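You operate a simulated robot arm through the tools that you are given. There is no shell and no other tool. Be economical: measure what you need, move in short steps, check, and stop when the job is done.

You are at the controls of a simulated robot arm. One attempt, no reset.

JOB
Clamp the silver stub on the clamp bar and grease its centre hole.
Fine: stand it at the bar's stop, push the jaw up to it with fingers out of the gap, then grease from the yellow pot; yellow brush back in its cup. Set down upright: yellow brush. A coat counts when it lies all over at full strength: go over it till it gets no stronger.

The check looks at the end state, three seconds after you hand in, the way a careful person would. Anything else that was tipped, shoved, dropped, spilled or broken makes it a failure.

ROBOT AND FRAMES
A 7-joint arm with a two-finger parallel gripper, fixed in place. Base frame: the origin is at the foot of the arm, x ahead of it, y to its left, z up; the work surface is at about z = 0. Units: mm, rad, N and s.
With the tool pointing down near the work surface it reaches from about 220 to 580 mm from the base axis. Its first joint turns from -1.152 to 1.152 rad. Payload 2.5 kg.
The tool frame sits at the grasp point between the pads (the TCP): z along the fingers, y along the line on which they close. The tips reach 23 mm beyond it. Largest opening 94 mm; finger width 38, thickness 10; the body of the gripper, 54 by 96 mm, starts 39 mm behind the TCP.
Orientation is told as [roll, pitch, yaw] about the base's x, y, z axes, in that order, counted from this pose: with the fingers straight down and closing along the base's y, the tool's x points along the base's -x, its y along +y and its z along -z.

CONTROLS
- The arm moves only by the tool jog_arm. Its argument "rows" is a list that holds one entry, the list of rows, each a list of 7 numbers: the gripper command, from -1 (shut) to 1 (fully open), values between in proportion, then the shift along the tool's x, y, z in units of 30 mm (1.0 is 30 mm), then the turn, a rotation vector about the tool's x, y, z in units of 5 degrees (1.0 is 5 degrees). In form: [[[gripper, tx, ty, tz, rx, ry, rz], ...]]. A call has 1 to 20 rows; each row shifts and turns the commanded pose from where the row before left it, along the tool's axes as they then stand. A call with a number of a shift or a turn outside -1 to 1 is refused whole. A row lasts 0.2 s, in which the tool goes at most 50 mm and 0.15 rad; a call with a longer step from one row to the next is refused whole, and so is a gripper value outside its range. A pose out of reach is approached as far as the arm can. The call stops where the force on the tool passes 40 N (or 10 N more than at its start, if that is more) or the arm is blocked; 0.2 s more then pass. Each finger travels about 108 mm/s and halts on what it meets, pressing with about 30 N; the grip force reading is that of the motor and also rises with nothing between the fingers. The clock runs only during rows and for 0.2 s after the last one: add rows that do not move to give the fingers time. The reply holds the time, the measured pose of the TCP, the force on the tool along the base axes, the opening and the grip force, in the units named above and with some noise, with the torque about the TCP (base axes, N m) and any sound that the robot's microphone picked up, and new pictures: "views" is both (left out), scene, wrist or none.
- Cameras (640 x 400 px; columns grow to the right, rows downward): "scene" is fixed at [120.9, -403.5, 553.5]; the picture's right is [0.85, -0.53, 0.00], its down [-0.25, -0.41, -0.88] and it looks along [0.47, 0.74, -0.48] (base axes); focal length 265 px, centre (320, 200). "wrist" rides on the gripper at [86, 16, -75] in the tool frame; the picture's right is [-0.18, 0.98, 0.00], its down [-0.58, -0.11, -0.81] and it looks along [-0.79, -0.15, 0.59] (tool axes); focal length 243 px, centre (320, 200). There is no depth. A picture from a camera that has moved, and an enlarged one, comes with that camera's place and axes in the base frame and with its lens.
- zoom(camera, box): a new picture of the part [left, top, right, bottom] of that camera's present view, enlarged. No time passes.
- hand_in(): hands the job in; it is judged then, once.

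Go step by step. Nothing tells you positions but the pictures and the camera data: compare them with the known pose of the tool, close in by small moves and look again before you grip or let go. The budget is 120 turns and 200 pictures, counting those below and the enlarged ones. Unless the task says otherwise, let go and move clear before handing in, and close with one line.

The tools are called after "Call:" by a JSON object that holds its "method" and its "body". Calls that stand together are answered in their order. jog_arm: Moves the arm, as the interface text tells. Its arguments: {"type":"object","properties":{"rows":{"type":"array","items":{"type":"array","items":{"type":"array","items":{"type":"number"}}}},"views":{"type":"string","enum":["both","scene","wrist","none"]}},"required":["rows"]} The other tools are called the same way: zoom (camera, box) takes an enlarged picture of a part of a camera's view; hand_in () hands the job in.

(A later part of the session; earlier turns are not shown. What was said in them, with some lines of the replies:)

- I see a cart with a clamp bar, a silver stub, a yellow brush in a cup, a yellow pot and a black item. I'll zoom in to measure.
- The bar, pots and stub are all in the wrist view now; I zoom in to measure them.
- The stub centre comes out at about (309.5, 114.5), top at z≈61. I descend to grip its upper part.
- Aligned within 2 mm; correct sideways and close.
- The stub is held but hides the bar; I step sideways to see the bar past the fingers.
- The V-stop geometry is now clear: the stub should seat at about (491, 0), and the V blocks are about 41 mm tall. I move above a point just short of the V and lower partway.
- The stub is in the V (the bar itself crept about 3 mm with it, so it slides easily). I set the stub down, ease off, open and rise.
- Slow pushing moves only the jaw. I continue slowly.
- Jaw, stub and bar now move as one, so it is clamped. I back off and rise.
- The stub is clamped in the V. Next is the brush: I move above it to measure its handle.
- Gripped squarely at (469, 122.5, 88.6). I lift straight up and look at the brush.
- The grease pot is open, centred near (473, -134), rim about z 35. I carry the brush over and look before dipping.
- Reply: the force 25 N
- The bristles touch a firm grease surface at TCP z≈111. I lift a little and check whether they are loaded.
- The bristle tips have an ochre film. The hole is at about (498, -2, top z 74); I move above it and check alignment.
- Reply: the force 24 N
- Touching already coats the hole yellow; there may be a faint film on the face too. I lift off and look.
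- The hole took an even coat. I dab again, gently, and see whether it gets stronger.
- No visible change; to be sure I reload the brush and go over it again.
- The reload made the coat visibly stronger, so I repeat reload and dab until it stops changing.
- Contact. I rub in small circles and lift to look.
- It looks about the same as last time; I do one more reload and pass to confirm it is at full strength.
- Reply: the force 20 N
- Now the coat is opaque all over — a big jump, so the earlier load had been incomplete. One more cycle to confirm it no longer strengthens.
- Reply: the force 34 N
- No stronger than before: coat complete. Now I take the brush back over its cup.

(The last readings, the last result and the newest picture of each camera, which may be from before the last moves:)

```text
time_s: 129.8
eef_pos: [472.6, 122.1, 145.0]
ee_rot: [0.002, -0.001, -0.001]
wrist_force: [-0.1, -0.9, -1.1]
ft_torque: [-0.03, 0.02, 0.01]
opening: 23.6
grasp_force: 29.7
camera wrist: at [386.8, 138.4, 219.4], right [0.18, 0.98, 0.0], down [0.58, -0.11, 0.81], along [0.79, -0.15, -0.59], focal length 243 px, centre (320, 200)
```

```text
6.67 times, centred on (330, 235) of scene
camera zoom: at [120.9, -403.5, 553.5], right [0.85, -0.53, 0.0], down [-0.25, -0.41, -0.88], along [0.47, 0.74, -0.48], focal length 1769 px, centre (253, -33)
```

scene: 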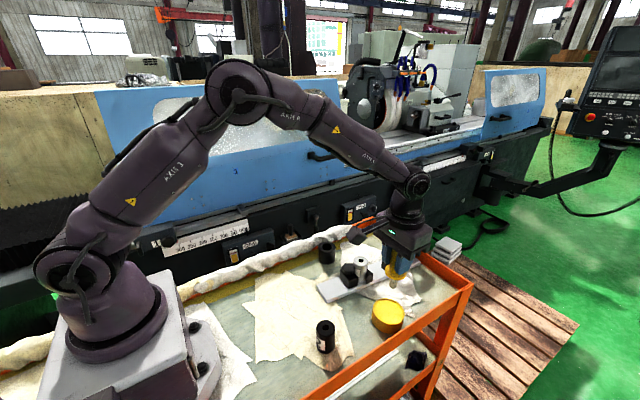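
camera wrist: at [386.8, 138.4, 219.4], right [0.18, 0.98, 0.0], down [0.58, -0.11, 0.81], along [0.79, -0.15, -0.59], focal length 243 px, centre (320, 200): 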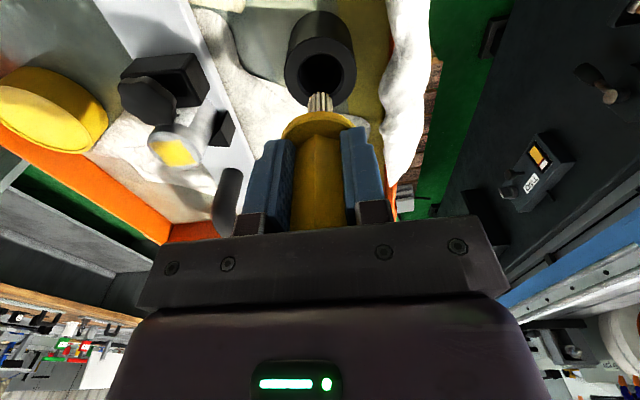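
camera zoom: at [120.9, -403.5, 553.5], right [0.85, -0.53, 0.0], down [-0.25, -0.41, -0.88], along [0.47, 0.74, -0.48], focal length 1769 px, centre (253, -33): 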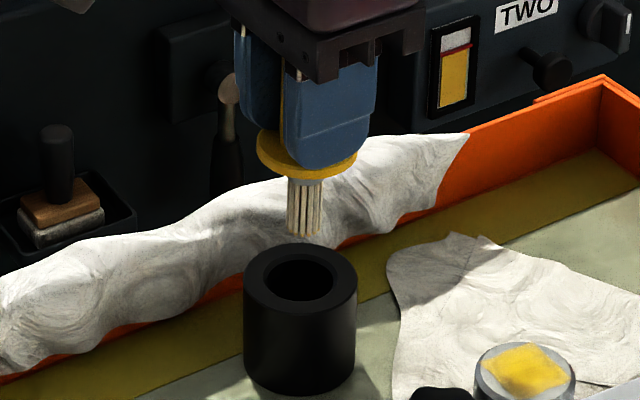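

Call:
{"method": "jog_arm", "body": {"rows": [[[-1, 0.06, 0.02, 0.3, 0, 0, 0], [-1, 0, 0, 0.4, 0, 0, 0], [-1, 0, 0, 0.4, 0, 0, 0], [-1, 0, 0, 0.4, 0, 0, 0], [-1, 0, 0, 0.2, 0, 0, 0], [-1, 0, 0, 0, 0, 0, 0]]], "views": "none"}}

Call:
{"method": "zoom", "body": {"camera": "scene", "box": [295, 215, 365, 275]}}

Call:
{"method": "zoom", "body": {"camera": "wrist", "box": [260, 50, 380, 150]}}

```text
time_s: 131.2
eef_pos: [469.0, 123.2, 95.7]
ee_rot: [0.002, 0.001, 0.0]
wrist_force: [0.0, 0.1, -0.6]
ft_torque: [-0.02, 0.04, -0.01]
opening: 23.4
grasp_force: 29.8
```

```text
6.67 times, centred on (330, 245) of scene
camera zoom: at [120.9, -403.5, 553.5], right [0.85, -0.53, 0.0], down [-0.25, -0.41, -0.88], along [0.47, 0.74, -0.48], focal length 1769 px, centre (253, -100)
```

zoom: 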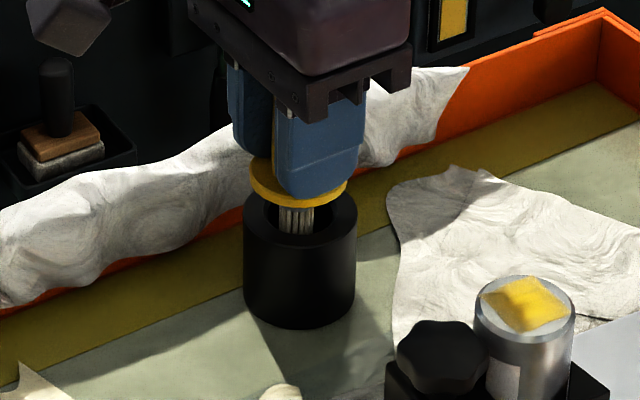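

```text
4.00 times, centred on (320, 100) of wrist
camera zoom: at [383.0, 138.5, 170.3], right [0.18, 0.98, 0.0], down [0.58, -0.11, 0.81], along [0.79, -0.15, -0.59], focal length 970 px, centre (320, 600)
```

zoom: 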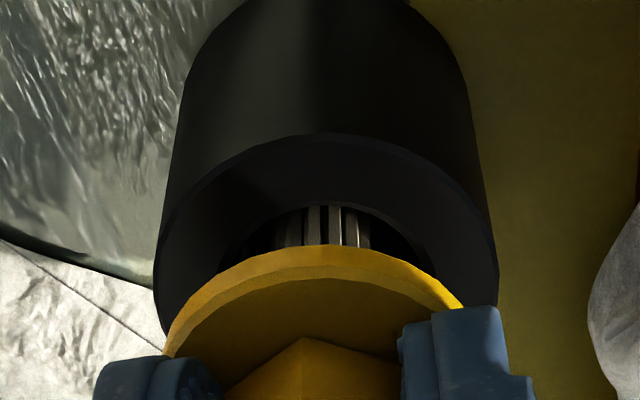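

Call:
{"method": "jog_arm", "body": {"rows": [[[-1, 0, 0, 0.15, 0, 0, 0], [-1, 0, 0, 0.15, 0, 0, 0], [-1, 0, 0, 0, 0, 0, 0]]], "views": "none"}}

Call:
{"method": "zoom", "body": {"camera": "scene", "box": [305, 225, 355, 265]}}

```text
time_s: 132.0
eef_pos: [467.6, 121.0, 85.0]
ee_rot: [0.001, 0.0, 0.0]
wrist_force: [0.1, -0.1, -1.6]
ft_torque: [-0.03, 0.03, 0.0]
opening: 23.5
grasp_force: 30.2
```

```text
10.00 times, centred on (330, 245) of scene
camera zoom: at [120.9, -403.5, 553.5], right [0.85, -0.53, 0.0], down [-0.25, -0.41, -0.88], along [0.47, 0.74, -0.48], focal length 2654 px, centre (220, -250)
```

zoom: 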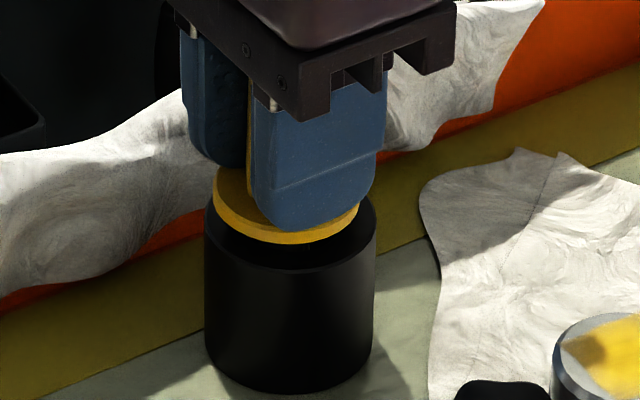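

Call:
{"method": "jog_arm", "body": {"rows": [[[-1, 0, 0, 0.06, 0, 0, 0], [-1, 0, 0, 0.05, 0, 0, 0], [-1, 0, 0, 0, 0, 0, 0]]], "views": "none"}}

Call:
{"method": "zoom", "body": {"camera": "scene", "box": [305, 225, 355, 265]}}

```text
time_s: 132.8
eef_pos: [468.8, 121.6, 82.8]
ee_rot: [0.001, -0.001, 0.002]
wrist_force: [1.1, 0.3, 0.1]
ft_torque: [0.02, 0.02, 0.03]
opening: 23.4
grasp_force: 29.9
```

```text
10.00 times, centred on (330, 245) of scene
camera zoom: at [120.9, -403.5, 553.5], right [0.85, -0.53, 0.0], down [-0.25, -0.41, -0.88], along [0.47, 0.74, -0.48], focal length 2654 px, centre (220, -250)
```

zoom: 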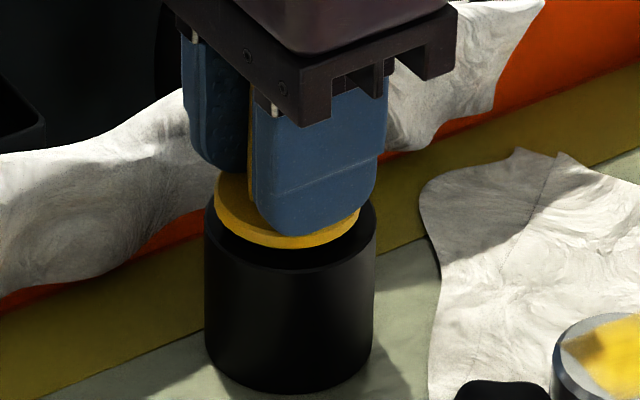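

Call:
{"method": "jog_arm", "body": {"rows": [[[-1, 0, 0, 0.04, 0, 0, 0], [-1, 0, 0, 0, 0, 0, 0]]], "views": "none"}}

```text
time_s: 133.4
eef_pos: [468.7, 121.6, 82.4]
ee_rot: [-0.002, 0.0, -0.001]
wrist_force: [-0.5, -0.4, -1.5]
ft_torque: [0.02, 0.02, -0.02]
opening: 23.6
grasp_force: 30.1
```

Call:
{"method": "jog_arm", "body": {"rows": [[[-1, 0, 0, 0.04, 0, 0, 0], [-1, 0, 0, 0.02, 0, 0, 0], [-1, 0, 0, 0, 0, 0, 0]]], "views": "none"}}

Call:
{"method": "zoom", "body": {"camera": "scene", "box": [305, 225, 355, 265]}}

```text
time_s: 134.2
eef_pos: [467.2, 121.2, 79.9]
ee_rot: [0.0, 0.0, 0.0]
wrist_force: [-0.3, 0.3, 0.2]
ft_torque: [0.03, 0.02, 0.0]
opening: 23.4
grasp_force: 30.1
```

```text
10.00 times, centred on (330, 245) of scene
camera zoom: at [120.9, -403.5, 553.5], right [0.85, -0.53, 0.0], down [-0.25, -0.41, -0.88], along [0.47, 0.74, -0.48], focal length 2654 px, centre (220, -250)
```

zoom: 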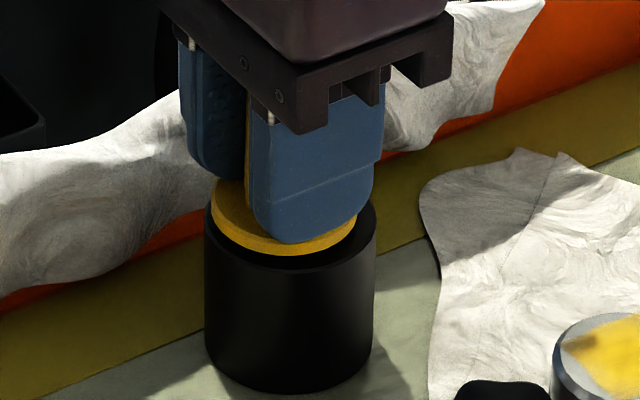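

Call:
{"method": "jog_arm", "body": {"rows": [[[-1, -0.05, -0.01, 0.0, 0, 0, 0], [-1, 0, 0, 0.04, 0, 0, 0], [-1, 0, 0, 0, 0, 0, 0]]], "views": "none"}}

Call:
{"method": "zoom", "body": {"camera": "scene", "box": [305, 225, 355, 265]}}

```text
time_s: 135.0
eef_pos: [470.4, 120.4, 78.1]
ee_rot: [0.001, -0.001, 0.002]
wrist_force: [-0.3, -0.5, -1.3]
ft_torque: [0.01, 0.04, 0.01]
opening: 23.6
grasp_force: 29.7
```

```text
10.00 times, centred on (330, 245) of scene
camera zoom: at [120.9, -403.5, 553.5], right [0.85, -0.53, 0.0], down [-0.25, -0.41, -0.88], along [0.47, 0.74, -0.48], focal length 2654 px, centre (220, -250)
```

zoom: 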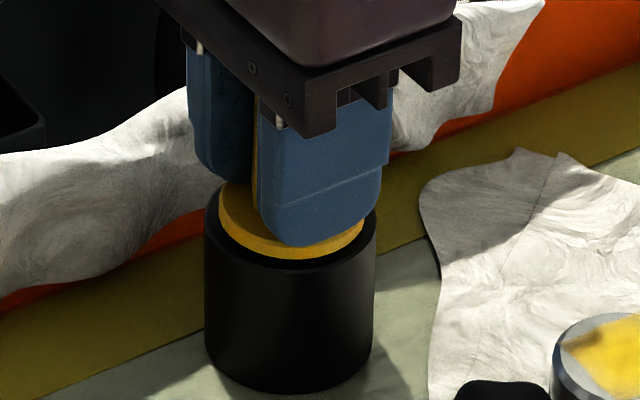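

Call:
{"method": "jog_arm", "body": {"rows": [[[-1, 0, 0, 0.03, 0, 0, 0], [-1, 0, 0, 0, 0, 0, 0]]], "views": "none"}}

Call:
{"method": "zoom", "body": {"camera": "wrist", "box": [260, 50, 380, 150]}}

```text
time_s: 135.6
eef_pos: [470.1, 120.8, 77.8]
ee_rot: [0.001, -0.002, 0.001]
wrist_force: [-1.2, -1.0, 4.9]
ft_torque: [-0.05, -0.11, -0.05]
opening: 23.4
grasp_force: 29.8
```

```text
4.00 times, centred on (320, 100) of wrist
camera zoom: at [384.0, 137.6, 152.3], right [0.18, 0.98, 0.0], down [0.58, -0.11, 0.81], along [0.79, -0.15, -0.59], focal length 970 px, centre (320, 600)
```

zoom: 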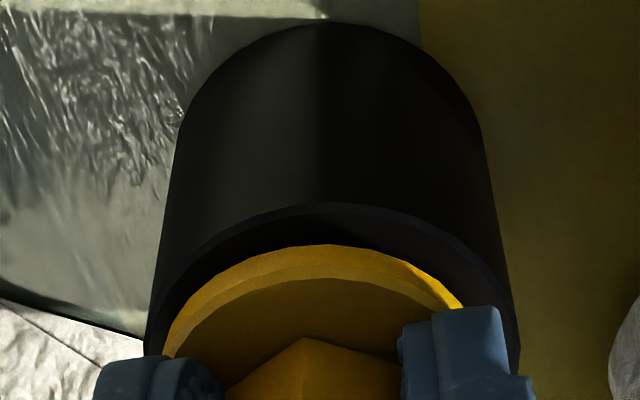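

Call:
{"method": "jog_arm", "body": {"rows": [[[-1, 0, 0, -0.06, 0, 0, 0], [-1, 0, 0.05, 0, 0, 0, 0], [-1, 0, 0, 0.05, 0, 0, 0], [-1, 0, 0, 0, 0, 0, 0]]], "views": "none"}}

Call:
{"method": "zoom", "body": {"camera": "wrist", "box": [260, 50, 380, 150]}}

Call:
{"method": "zoom", "body": {"camera": "scene", "box": [305, 225, 355, 265]}}

```text
time_s: 136.6
eef_pos: [469.7, 123.9, 77.8]
ee_rot: [0.0, 0.001, -0.001]
wrist_force: [0.1, -0.4, -0.8]
ft_torque: [-0.01, 0.02, 0.01]
opening: 23.7
grasp_force: 29.6
```

```text
4.00 times, centred on (320, 100) of wrist
camera zoom: at [383.5, 139.2, 152.6], right [0.18, 0.98, 0.0], down [0.58, -0.11, 0.81], along [0.79, -0.15, -0.59], focal length 970 px, centre (320, 600)
```

zoom: 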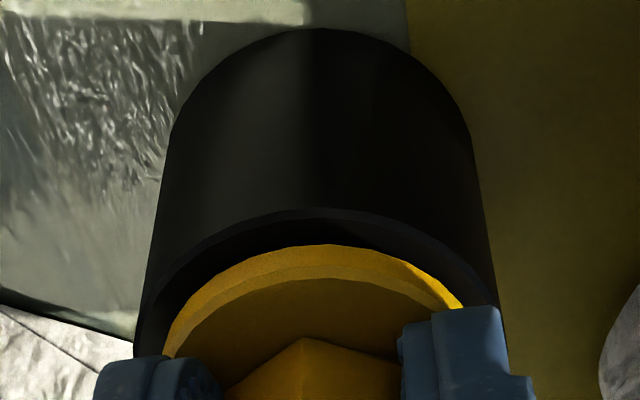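

```text
10.00 times, centred on (330, 245) of scene
camera zoom: at [120.9, -403.5, 553.5], right [0.85, -0.53, 0.0], down [-0.25, -0.41, -0.88], along [0.47, 0.74, -0.48], focal length 2654 px, centre (220, -250)
```

zoom: 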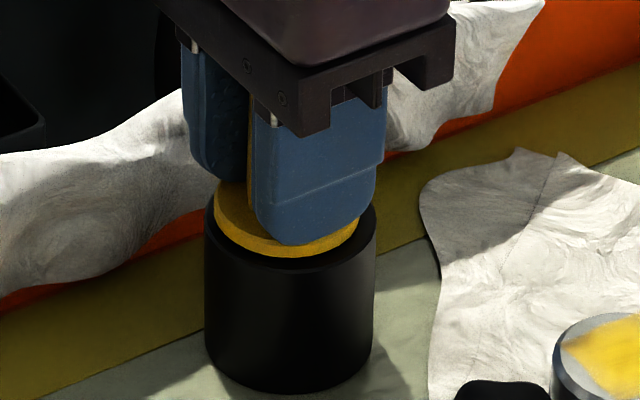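

Call:
{"method": "jog_arm", "body": {"rows": [[[-1, -0.025, 0, 0.02, 0, 0, 0], [-1, 0, 0, 0.02, 0, 0, 0], [-1, 0, 0, 0, 0, 0, 0]]], "views": "none"}}

```text
time_s: 137.4
eef_pos: [471.1, 122.7, 78.5]
ee_rot: [0.0, 0.0, 0.0]
wrist_force: [-3.7, -2.3, 13.6]
ft_torque: [-0.01, -0.22, -0.03]
opening: 23.4
grasp_force: 29.8
```

Seated firmly (13 N). I ease off slightly and open gently.

Call:
{"method": "jog_arm", "body": {"rows": [[[-1, 0, 0, -0.02, 0, 0, 0], [-0.45, 0, 0, 0, 0, 0, 0], [-0.3, 0, 0, 0, 0, 0, 0], [-0.1, 0, 0, 0, 0, 0, 0], [0.3, 0, 0, 0, 0, 0, 0], [0.3, 0, 0, 0, 0, 0, 0]]], "views": "none"}}

Call:
{"method": "zoom", "body": {"camera": "scene", "box": [305, 225, 355, 265]}}

Call:
{"method": "zoom", "body": {"camera": "wrist", "box": [200, 20, 440, 220]}}

```text
time_s: 138.8
eef_pos: [470.6, 122.3, 77.2]
ee_rot: [0.001, 0.0, 0.0]
wrist_force: [-0.4, 0.2, -0.1]
ft_torque: [-0.01, 0.01, 0.01]
opening: 61.2
grasp_force: 0.1
```

```text
10.00 times, centred on (330, 245) of scene
camera zoom: at [120.9, -403.5, 553.5], right [0.85, -0.53, 0.0], down [-0.25, -0.41, -0.88], along [0.47, 0.74, -0.48], focal length 2654 px, centre (220, -250)
```

zoom: 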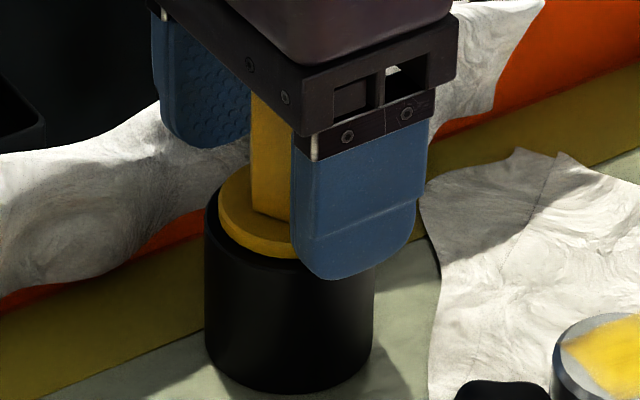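

```text
2.00 times, centred on (320, 120) of wrist
camera zoom: at [384.6, 139.5, 152.4], right [0.18, 0.98, 0.0], down [0.58, -0.11, 0.81], along [0.79, -0.15, -0.59], focal length 485 px, centre (320, 360)
```

zoom: 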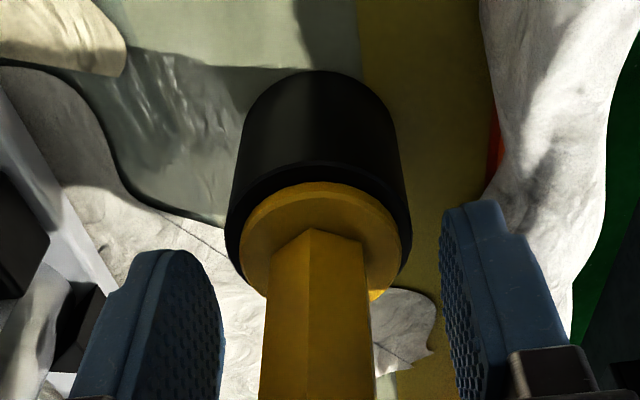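

Brush is standing in its cup. I rise straight up clear and check everything.

Call:
{"method": "jog_arm", "body": {"rows": [[[0.4, 0, 0, -0.5, 0, 0, 0], [0.4, 0, 0, -0.9, 0, 0, 0], [0.4, 0, 0, -0.95, 0, 0, 0], [0.4, 0, 0, -0.95, 0, 0, 0], [0.4, 0, 0, -0.95, 0, 0, 0], [0.4, 0.8, 0, -0.5, 0, 0, 0], [0.4, 0.9, 0, 0, 0, 0, 0], [0.4, 0.9, 0, 0, 0, 0, 0], [0.4, 0, 0, 0, 0, 0, 0]]], "views": "both"}}

Call:
{"method": "zoom", "body": {"camera": "scene", "box": [260, 210, 430, 330]}}

Call:
{"method": "zoom", "body": {"camera": "scene", "box": [325, 235, 405, 290]}}

```text
time_s: 140.8
eef_pos: [391.6, 125.2, 220.3]
ee_rot: [-0.001, -0.001, -0.001]
wrist_force: [0.0, -0.6, 0.5]
ft_torque: [-0.01, -0.03, -0.04]
opening: 65.8
grasp_force: 0.1
camera wrist: at [306.0, 140.4, 293.9], right [0.18, 0.98, 0.0], down [0.58, -0.11, 0.81], along [0.79, -0.15, -0.59], focal length 243 px, centre (320, 200)
```

scene: 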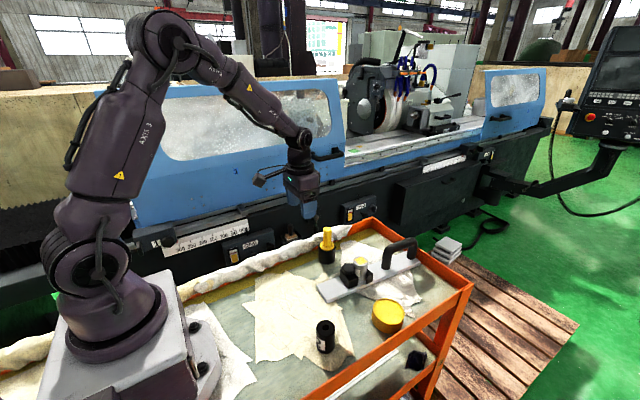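
wrist: 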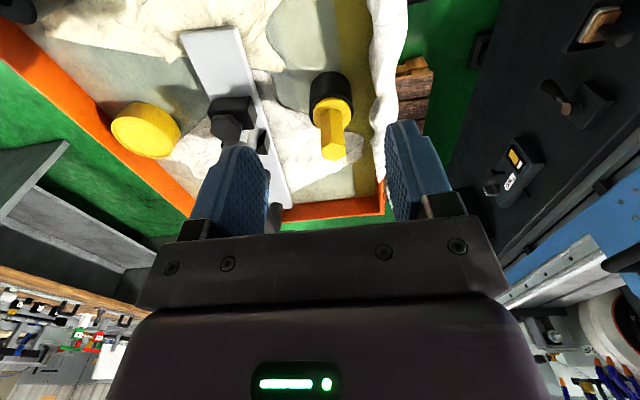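

```text
3.33 times, centred on (345, 270) of scene
camera zoom: at [120.9, -403.5, 553.5], right [0.85, -0.53, 0.0], down [-0.25, -0.41, -0.88], along [0.47, 0.74, -0.48], focal length 885 px, centre (237, -33)
```

zoom: 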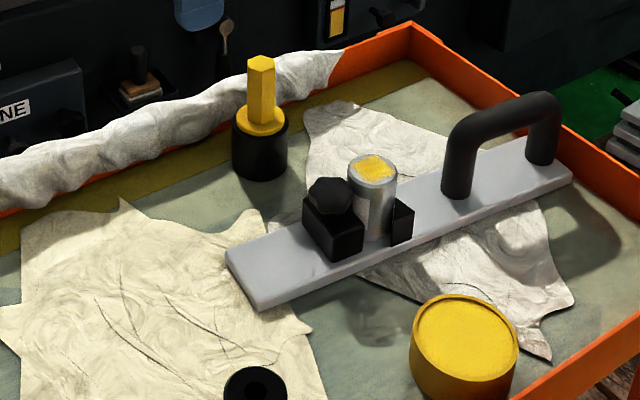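

```text
7.27 times, centred on (365, 262) of scene
camera zoom: at [120.9, -403.5, 553.5], right [0.85, -0.53, 0.0], down [-0.25, -0.41, -0.88], along [0.47, 0.74, -0.48], focal length 1930 px, centre (-7, -254)
```

zoom: 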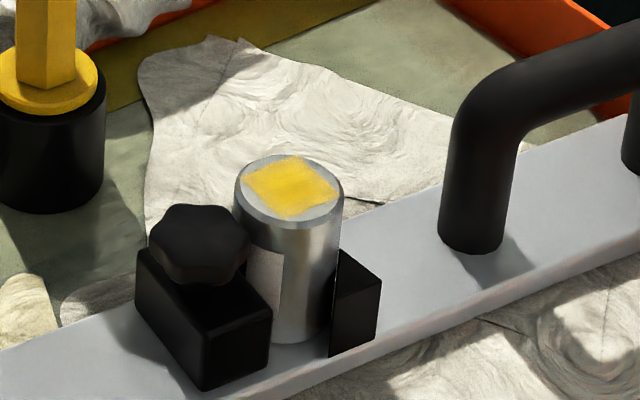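

The stub stands in the V with the jaw against it, the hole is fully coated, the brush is upright in its cup, and the arm is clear. Nothing else looks disturbed, so I hand in.

Call:
{"method": "hand_in", "body": {}}

```text
The job is handed in.
```

I handed the job in: the silver stub is clamped between the stop and the jaw, its centre hole is greased to full strength, and the yellow brush is upright in its cup. The grease also covers a square patch of the stub's top face around the hole. The clamp bar slid about 8 mm away from the arm while I seated the stub and pushed the jaw.
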